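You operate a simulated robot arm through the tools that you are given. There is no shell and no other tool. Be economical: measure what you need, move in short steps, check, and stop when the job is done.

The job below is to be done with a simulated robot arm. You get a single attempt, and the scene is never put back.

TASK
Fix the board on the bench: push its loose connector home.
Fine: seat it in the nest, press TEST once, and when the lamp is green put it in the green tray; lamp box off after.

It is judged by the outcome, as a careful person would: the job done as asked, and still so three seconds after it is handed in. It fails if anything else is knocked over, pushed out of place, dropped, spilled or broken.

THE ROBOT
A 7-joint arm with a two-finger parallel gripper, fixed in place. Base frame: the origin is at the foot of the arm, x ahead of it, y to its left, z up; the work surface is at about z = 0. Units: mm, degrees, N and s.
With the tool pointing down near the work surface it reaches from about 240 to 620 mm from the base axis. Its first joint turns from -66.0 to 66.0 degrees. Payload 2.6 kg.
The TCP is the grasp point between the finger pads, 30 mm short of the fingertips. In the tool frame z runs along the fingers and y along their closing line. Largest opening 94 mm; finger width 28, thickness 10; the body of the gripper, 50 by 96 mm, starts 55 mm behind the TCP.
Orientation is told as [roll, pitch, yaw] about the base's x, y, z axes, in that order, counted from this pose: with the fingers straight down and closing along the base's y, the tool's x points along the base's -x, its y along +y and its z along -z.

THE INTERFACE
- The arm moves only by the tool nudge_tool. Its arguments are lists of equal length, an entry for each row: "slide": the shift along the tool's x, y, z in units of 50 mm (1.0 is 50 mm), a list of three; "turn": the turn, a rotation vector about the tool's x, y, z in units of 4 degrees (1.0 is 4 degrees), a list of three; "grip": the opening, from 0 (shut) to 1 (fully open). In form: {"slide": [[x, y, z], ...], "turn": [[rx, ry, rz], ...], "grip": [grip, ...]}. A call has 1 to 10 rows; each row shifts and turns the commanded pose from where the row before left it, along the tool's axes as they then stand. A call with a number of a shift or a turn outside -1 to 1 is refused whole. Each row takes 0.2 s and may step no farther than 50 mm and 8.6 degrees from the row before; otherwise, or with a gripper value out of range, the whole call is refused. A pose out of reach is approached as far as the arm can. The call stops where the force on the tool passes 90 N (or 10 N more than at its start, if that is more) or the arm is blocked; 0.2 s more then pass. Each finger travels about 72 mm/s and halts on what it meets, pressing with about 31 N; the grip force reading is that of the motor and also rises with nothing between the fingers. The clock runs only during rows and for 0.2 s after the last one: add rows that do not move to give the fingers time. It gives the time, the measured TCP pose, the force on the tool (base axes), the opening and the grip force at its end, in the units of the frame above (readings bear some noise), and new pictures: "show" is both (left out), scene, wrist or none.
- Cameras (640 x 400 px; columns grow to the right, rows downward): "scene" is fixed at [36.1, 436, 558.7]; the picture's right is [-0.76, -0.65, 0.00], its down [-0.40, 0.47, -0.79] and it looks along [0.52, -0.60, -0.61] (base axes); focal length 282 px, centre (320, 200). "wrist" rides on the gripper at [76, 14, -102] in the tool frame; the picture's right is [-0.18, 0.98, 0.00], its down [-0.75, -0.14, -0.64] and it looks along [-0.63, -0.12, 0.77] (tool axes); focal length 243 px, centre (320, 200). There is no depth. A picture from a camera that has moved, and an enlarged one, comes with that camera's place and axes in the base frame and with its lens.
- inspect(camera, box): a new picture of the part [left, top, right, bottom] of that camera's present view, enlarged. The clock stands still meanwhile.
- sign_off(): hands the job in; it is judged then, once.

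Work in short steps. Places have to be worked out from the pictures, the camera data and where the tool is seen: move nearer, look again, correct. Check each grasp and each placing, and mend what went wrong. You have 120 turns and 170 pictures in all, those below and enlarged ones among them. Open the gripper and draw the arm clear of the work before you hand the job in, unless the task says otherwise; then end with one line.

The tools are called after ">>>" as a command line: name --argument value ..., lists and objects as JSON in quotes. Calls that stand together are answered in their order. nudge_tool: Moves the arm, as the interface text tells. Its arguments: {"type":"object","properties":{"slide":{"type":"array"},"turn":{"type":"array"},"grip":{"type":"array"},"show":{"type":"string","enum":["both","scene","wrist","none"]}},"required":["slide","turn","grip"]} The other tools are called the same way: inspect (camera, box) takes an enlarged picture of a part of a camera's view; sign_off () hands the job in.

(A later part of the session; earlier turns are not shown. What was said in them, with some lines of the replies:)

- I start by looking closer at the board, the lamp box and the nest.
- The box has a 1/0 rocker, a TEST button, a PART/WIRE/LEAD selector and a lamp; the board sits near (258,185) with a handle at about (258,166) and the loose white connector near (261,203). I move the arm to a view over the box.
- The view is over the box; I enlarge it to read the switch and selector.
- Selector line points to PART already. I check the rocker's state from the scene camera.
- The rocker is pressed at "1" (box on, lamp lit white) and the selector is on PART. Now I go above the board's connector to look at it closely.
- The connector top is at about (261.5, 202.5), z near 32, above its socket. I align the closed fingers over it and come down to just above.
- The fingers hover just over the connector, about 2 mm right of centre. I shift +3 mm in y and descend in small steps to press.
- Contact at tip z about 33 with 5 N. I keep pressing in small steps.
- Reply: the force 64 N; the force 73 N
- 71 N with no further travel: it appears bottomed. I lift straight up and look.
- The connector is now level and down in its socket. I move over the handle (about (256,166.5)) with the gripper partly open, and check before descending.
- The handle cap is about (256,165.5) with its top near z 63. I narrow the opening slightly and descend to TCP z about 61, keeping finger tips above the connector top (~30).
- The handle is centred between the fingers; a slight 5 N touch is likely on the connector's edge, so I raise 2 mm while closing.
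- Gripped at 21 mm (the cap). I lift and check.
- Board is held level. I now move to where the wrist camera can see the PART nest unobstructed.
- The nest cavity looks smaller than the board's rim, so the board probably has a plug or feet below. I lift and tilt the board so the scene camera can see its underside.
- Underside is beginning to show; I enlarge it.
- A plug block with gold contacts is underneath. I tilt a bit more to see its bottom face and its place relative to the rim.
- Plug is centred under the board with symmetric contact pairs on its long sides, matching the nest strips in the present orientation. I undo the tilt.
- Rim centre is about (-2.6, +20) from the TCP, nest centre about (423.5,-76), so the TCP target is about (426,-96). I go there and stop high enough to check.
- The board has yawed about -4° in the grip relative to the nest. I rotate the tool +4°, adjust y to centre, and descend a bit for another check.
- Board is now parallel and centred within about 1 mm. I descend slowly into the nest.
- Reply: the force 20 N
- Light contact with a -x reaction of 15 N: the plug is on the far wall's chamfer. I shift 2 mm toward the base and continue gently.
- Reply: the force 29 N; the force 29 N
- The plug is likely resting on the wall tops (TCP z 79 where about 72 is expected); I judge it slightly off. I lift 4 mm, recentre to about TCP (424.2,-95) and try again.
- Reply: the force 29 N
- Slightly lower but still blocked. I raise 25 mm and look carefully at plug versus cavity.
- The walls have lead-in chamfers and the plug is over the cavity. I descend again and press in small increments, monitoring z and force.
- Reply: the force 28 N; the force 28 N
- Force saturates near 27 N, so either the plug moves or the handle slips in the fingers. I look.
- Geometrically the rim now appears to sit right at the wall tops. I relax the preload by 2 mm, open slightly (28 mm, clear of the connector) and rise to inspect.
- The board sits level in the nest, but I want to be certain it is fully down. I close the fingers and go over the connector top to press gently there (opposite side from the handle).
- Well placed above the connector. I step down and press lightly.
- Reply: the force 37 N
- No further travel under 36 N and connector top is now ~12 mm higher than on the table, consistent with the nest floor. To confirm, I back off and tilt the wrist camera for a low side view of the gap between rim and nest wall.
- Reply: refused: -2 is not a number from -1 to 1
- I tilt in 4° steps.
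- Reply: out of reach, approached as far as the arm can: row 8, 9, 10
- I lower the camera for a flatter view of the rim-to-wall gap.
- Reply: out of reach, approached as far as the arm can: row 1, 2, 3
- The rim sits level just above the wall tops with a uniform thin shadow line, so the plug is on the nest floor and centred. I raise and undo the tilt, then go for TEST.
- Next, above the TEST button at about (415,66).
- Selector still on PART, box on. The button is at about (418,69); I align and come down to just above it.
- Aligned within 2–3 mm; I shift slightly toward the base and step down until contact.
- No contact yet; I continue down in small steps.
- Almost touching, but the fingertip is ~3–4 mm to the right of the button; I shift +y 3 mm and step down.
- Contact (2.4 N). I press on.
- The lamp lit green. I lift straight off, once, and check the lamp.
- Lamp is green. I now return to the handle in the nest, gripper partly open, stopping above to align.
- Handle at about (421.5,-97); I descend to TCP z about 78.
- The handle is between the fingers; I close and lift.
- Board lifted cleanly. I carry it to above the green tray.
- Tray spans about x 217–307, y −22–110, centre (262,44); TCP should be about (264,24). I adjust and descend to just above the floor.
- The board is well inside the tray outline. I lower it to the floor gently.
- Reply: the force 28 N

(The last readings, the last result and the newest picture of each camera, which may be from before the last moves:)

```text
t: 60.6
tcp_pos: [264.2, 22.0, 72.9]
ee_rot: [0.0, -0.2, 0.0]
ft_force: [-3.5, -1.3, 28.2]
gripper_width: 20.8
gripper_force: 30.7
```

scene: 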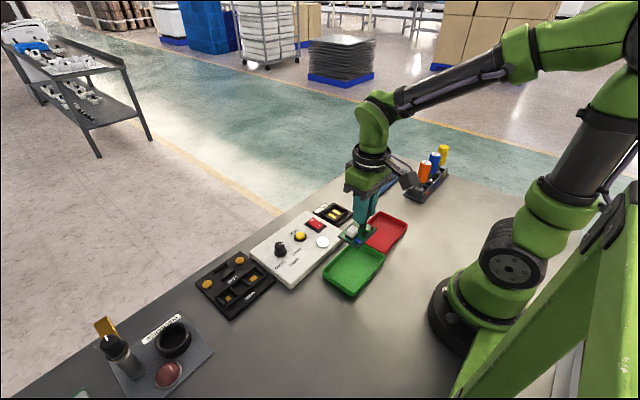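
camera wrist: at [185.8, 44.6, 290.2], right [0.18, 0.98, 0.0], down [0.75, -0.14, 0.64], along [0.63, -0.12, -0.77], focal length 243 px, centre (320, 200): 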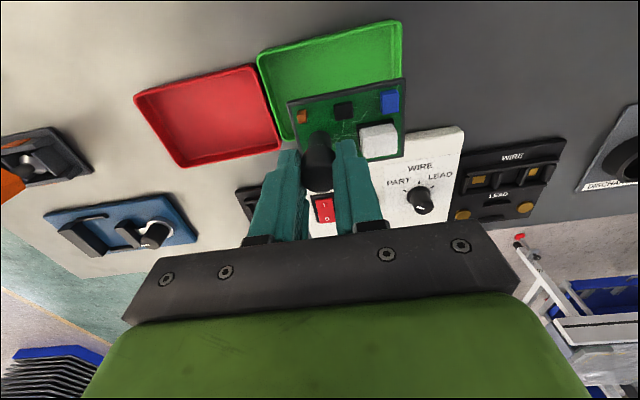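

Floor contact (28 N). I relieve the preload, open slightly and rise.

>>> nudge_tool --slide '[[0, 0, -0.05], [0, 0, 0], [0, 0, 0], [0, 0, -0.3], [0, 0, -0.8], [0, 0, -0.8], [0, 0, 0]]' --turn '[[0, 0, 0], [0, 0, 0], [0, 0, 0], [0, 0, 0], [0, 0, 0], [0, 0, 0], [0, 0, 0]]' --grip '[0, 0.3, 0.3, 0.3, 0.3, 0.3, 0.3]' --show "none"

>>> inspect --camera "scene" --box '[300, 210, 430, 310]'

>>> inspect --camera "wrist" --box '[200, 0, 460, 180]'

```text
t: 62.2
tcp_pos: [261.0, 22.7, 171.0]
ee_rot: [0.0, -0.1, 0.0]
ft_force: [0.7, 0.2, -0.3]
gripper_width: 28.1
gripper_force: 0.0
```

```text
4.00 times, centred on (365, 260) of scene
camera zoom: at [36.0, 436.0, 558.7], right [-0.76, -0.65, 0.0], down [-0.4, 0.47, -0.79], along [0.52, -0.6, -0.61], focal length 1127 px, centre (140, -40)
```

zoom: 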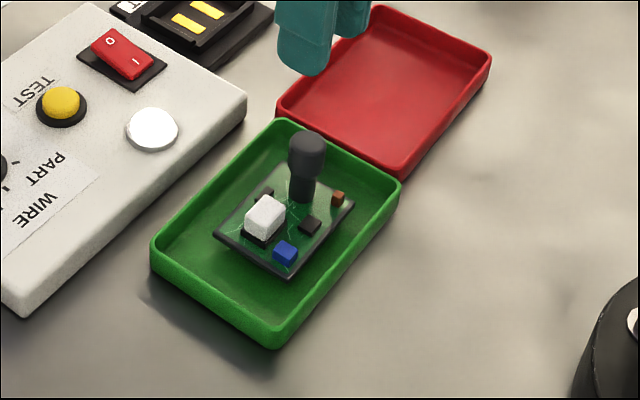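

```text
2.22 times, centred on (330, 90) of wrist
camera zoom: at [184.4, 36.3, 274.1], right [0.18, 0.98, 0.0], down [0.75, -0.14, 0.64], along [0.63, -0.12, -0.77], focal length 539 px, centre (298, 444)
```

zoom: 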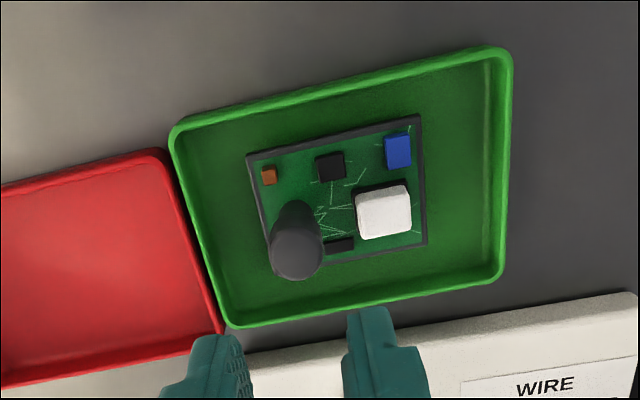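

Board is flat in the green tray. Now to the rocker: I go above its raised "0" end (about (430,11)), fingers closed.

>>> nudge_tool --slide '[[-0.7, -0.05, 0], [-0.7, -0.05, 0], [-0.7, -0.05, 0], [-0.7, -0.05, 0], [-0.7, -0.05, 0], [0, 0, 0.8], [0, 0, 0]]' --turn '[[0, 0, 0], [0, 0, 0], [0, 0, 0], [0, 0, 0], [0, 0, 0], [0, 0, 0], [0, 0, 0]]' --grip '[0, 0, 0, 0, 0, 0, 0]' --show "none"

>>> inspect --camera "wrist" --box '[220, 40, 420, 180]'

>>> inspect --camera "scene" --box '[275, 180, 365, 250]'

```text
t: 63.8
tcp_pos: [437.4, 10.2, 128.5]
ee_rot: [0.0, -0.1, 0.0]
ft_force: [-0.3, 0.1, 1.4]
gripper_width: 0.0
gripper_force: 31.4
```

```text
2.86 times, centred on (320, 110) of wrist
camera zoom: at [361.4, 23.3, 231.5], right [0.18, 0.98, 0.0], down [0.75, -0.14, 0.64], along [0.63, -0.12, -0.77], focal length 693 px, centre (320, 457)
```

zoom: 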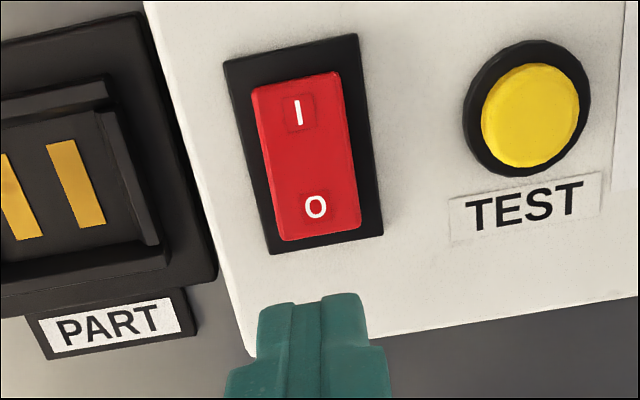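

```text
5.71 times, centred on (320, 215) of scene
camera zoom: at [36.1, 436.0, 558.7], right [-0.76, -0.65, 0.0], down [-0.4, 0.47, -0.79], along [0.52, -0.6, -0.61], focal length 1611 px, centre (320, 114)
```

zoom: 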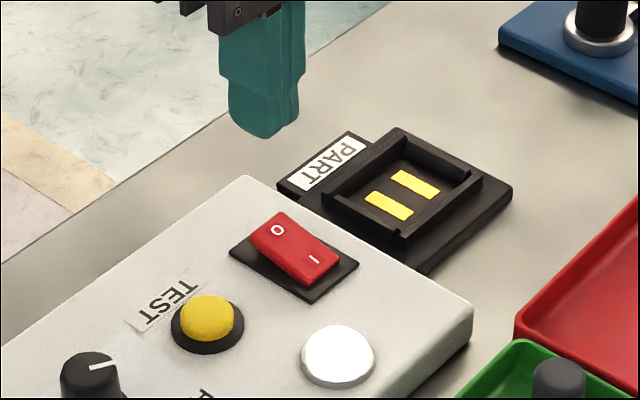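

The raised "0" end is at about x 430–439, y 8.5. I centre there and descend close.

>>> nudge_tool --slide '[[-0.05, -0.03, 0.5], [0, 0, 0.46], [0, 0, 0]]' --turn '[[0, 0, 0], [0, 0, 0], [0, 0, 0]]' --grip '[0, 0, 0]' --show "none"

>>> inspect --camera "wrist" --box '[240, 60, 400, 180]'

>>> inspect --camera "scene" --box '[285, 195, 345, 250]'

```text
t: 64.6
tcp_pos: [441.0, 7.9, 80.5]
ee_rot: [0.0, 0.0, 0.0]
ft_force: [0.1, -0.1, -0.2]
gripper_width: 0.0
gripper_force: 31.1
```

```text
3.33 times, centred on (320, 120) of wrist
camera zoom: at [365.1, 21.7, 183.7], right [0.18, 0.98, 0.0], down [0.75, -0.14, 0.64], along [0.63, -0.12, -0.77], focal length 809 px, centre (320, 467)
```

zoom: 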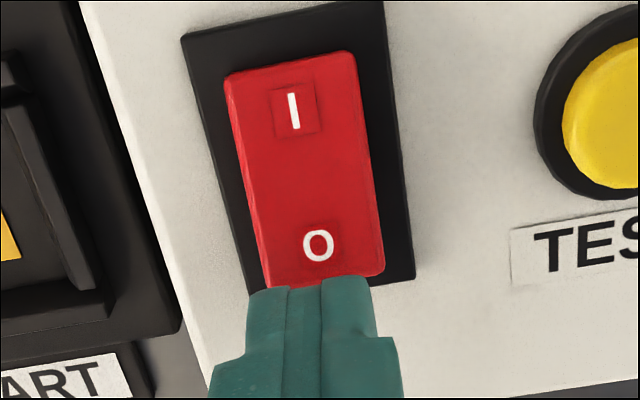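

```text
7.27 times, centred on (315, 222) of scene
camera zoom: at [36.1, 436.0, 558.7], right [-0.76, -0.65, 0.0], down [-0.4, 0.47, -0.79], along [0.52, -0.6, -0.61], focal length 2050 px, centre (356, 36)
```

zoom: 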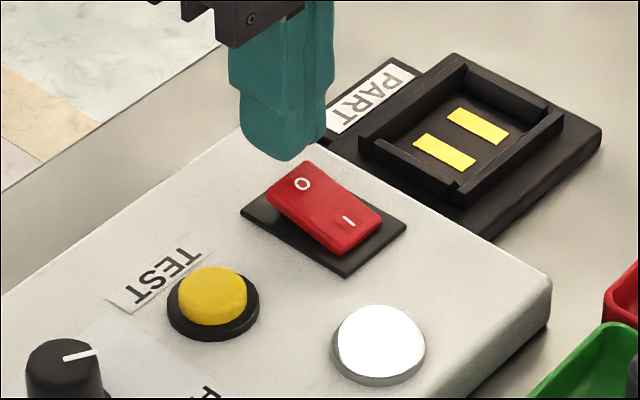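

Aligned over the "0" end. I step down.

>>> nudge_tool --slide '[[0, 0, 0.1], [0, 0, 0.1], [0, 0, 0]]' --turn '[[0, 0, 0], [0, 0, 0], [0, 0, 0]]' --grip '[0, 0, 0]' --show "none"

>>> inspect --camera "scene" --box '[285, 195, 345, 250]'

```text
t: 65.4
tcp_pos: [441.0, 7.3, 70.3]
ee_rot: [-0.1, -0.1, 0.0]
ft_force: [-0.6, 0.1, 0.1]
gripper_width: 0.3
gripper_force: 31.0
```

```text
7.27 times, centred on (315, 222) of scene
camera zoom: at [36.1, 436.0, 558.7], right [-0.76, -0.65, 0.0], down [-0.4, 0.47, -0.79], along [0.52, -0.6, -0.61], focal length 2050 px, centre (356, 36)
```

zoom: 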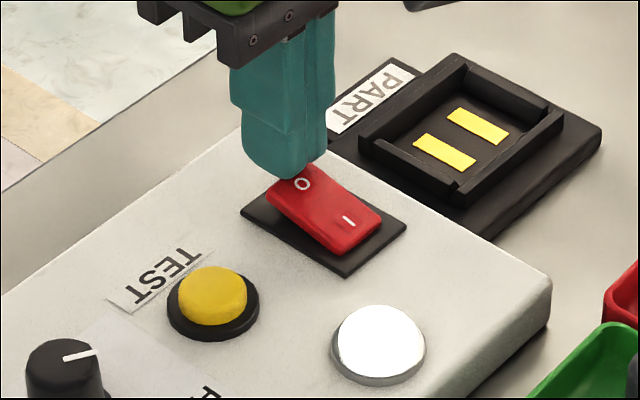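

>>> nudge_tool --slide '[[0.06, 0.02, 0], [0, 0, 0.06], [0, 0, 0.06], [0, 0, 0]]' --turn '[[0, 0, 0], [0, 0, 0], [0, 0, 0], [0, 0, 0]]' --grip '[0, 0, 0, 0]' --show "none"

>>> inspect --camera "scene" --box '[285, 195, 345, 250]'

```text
t: 66.4
tcp_pos: [438.3, 8.1, 65.3]
ee_rot: [0.1, 0.0, 0.0]
ft_force: [0.5, -0.5, -0.9]
gripper_width: 0.1
gripper_force: 31.2
```

```text
7.27 times, centred on (315, 222) of scene
camera zoom: at [36.1, 436.0, 558.7], right [-0.76, -0.65, 0.0], down [-0.4, 0.47, -0.79], along [0.52, -0.6, -0.61], focal length 2050 px, centre (356, 36)
```

zoom: 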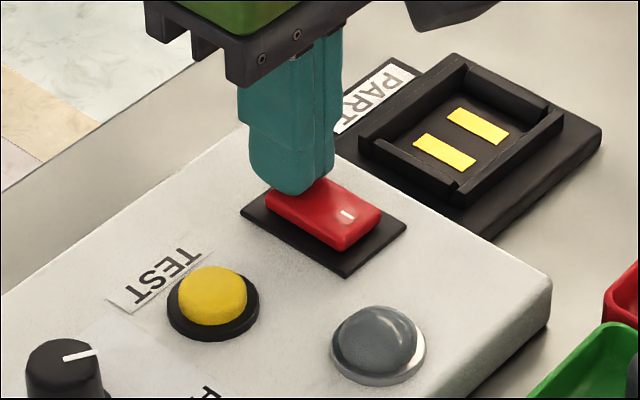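

The lamp went dark: box is off. I press a little further to complete the throw, then lift.

>>> nudge_tool --slide '[[0, 0, 0.05], [0, 0, 0.04], [0, 0, 0]]' --turn '[[0, 0, 0], [0, 0, 0], [0, 0, 0]]' --grip '[0, 0, 0]' --show "none"

>>> nudge_tool --slide '[[0, 0, -0.5], [0, 0, -1], [0, 0, -1], [0.8, 0, -0.5], [0.8, 0, 0], [0, 0, 0]]' --turn '[[0, 0, 0], [0, 0, 0], [0, 0, 0], [0, 0, 0], [0, 0, 0], [0, 0, 0]]' --grip '[0, 0, 0, 0, 0.5, 0.5]'

>>> inspect --camera "scene" --box '[285, 195, 345, 250]'

>>> inspect --camera "scene" --box '[300, 200, 430, 310]'

```text
t: 67.2
tcp_pos: [439.5, 9.2, 65.1]
ee_rot: [0.0, -0.5, 0.0]
ft_force: [-9.7, -3.2, 50.0]
gripper_width: 0.2
gripper_force: 30.7
```

```text
t: 68.6
tcp_pos: [358.4, 8.4, 209.3]
ee_rot: [0.1, -0.1, 0.0]
ft_force: [0.2, -0.8, 0.3]
gripper_width: 47.0
gripper_force: 0.1
camera wrist: at [281.1, 21.2, 313.8], right [0.18, 0.98, 0.0], down [0.75, -0.14, 0.64], along [0.63, -0.12, -0.77], focal length 243 px, centre (320, 200)
```

scene: 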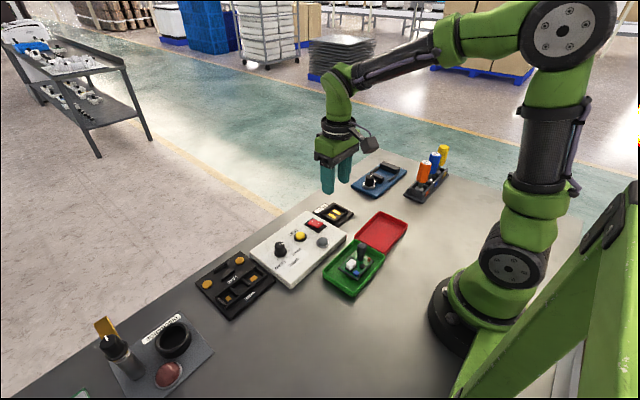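
wrist: 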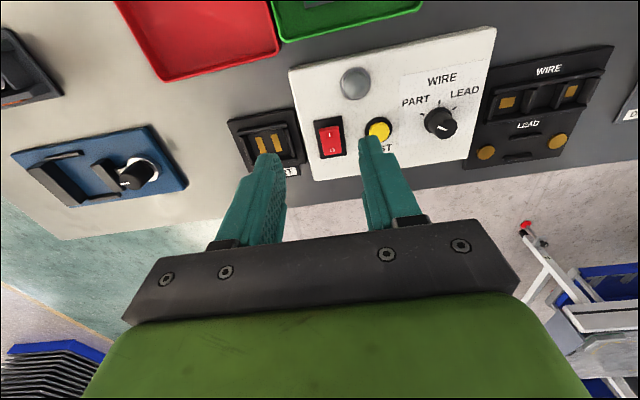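

```text
7.27 times, centred on (315, 222) of scene
camera zoom: at [36.0, 436.0, 558.7], right [-0.76, -0.65, 0.0], down [-0.4, 0.47, -0.79], along [0.52, -0.6, -0.61], focal length 2050 px, centre (356, 36)
```

zoom: 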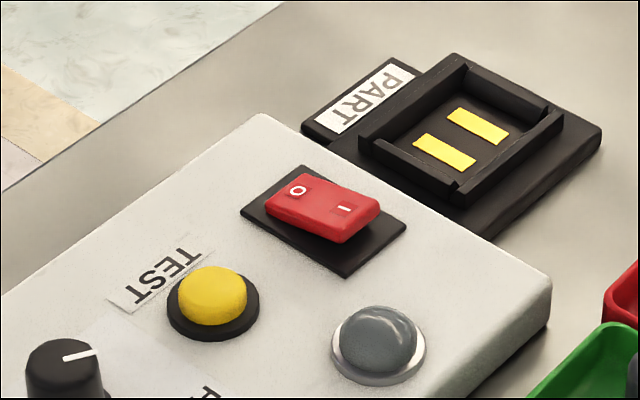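

```text
3.64 times, centred on (365, 255) of scene
camera zoom: at [36.0, 436.0, 558.7], right [-0.76, -0.65, 0.0], down [-0.4, 0.47, -0.79], along [0.52, -0.6, -0.61], focal length 1025 px, centre (156, 0)
```

zoom: 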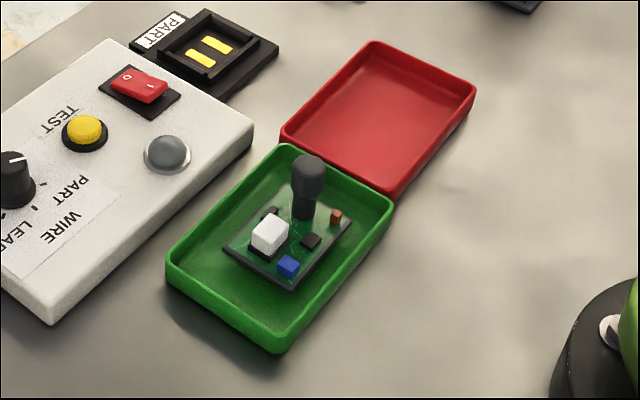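

The rocker is at "0" and the lamp is dark. The board is in the green tray with its connector seated, nothing else has moved, and the arm is clear with the gripper open, so I hand in.

>>> sign_off

```text
The job is handed in.
```

The board's connector is pushed home, it tested green in the nest on a single TEST press, it now sits in the green tray, and the lamp box is switched off.
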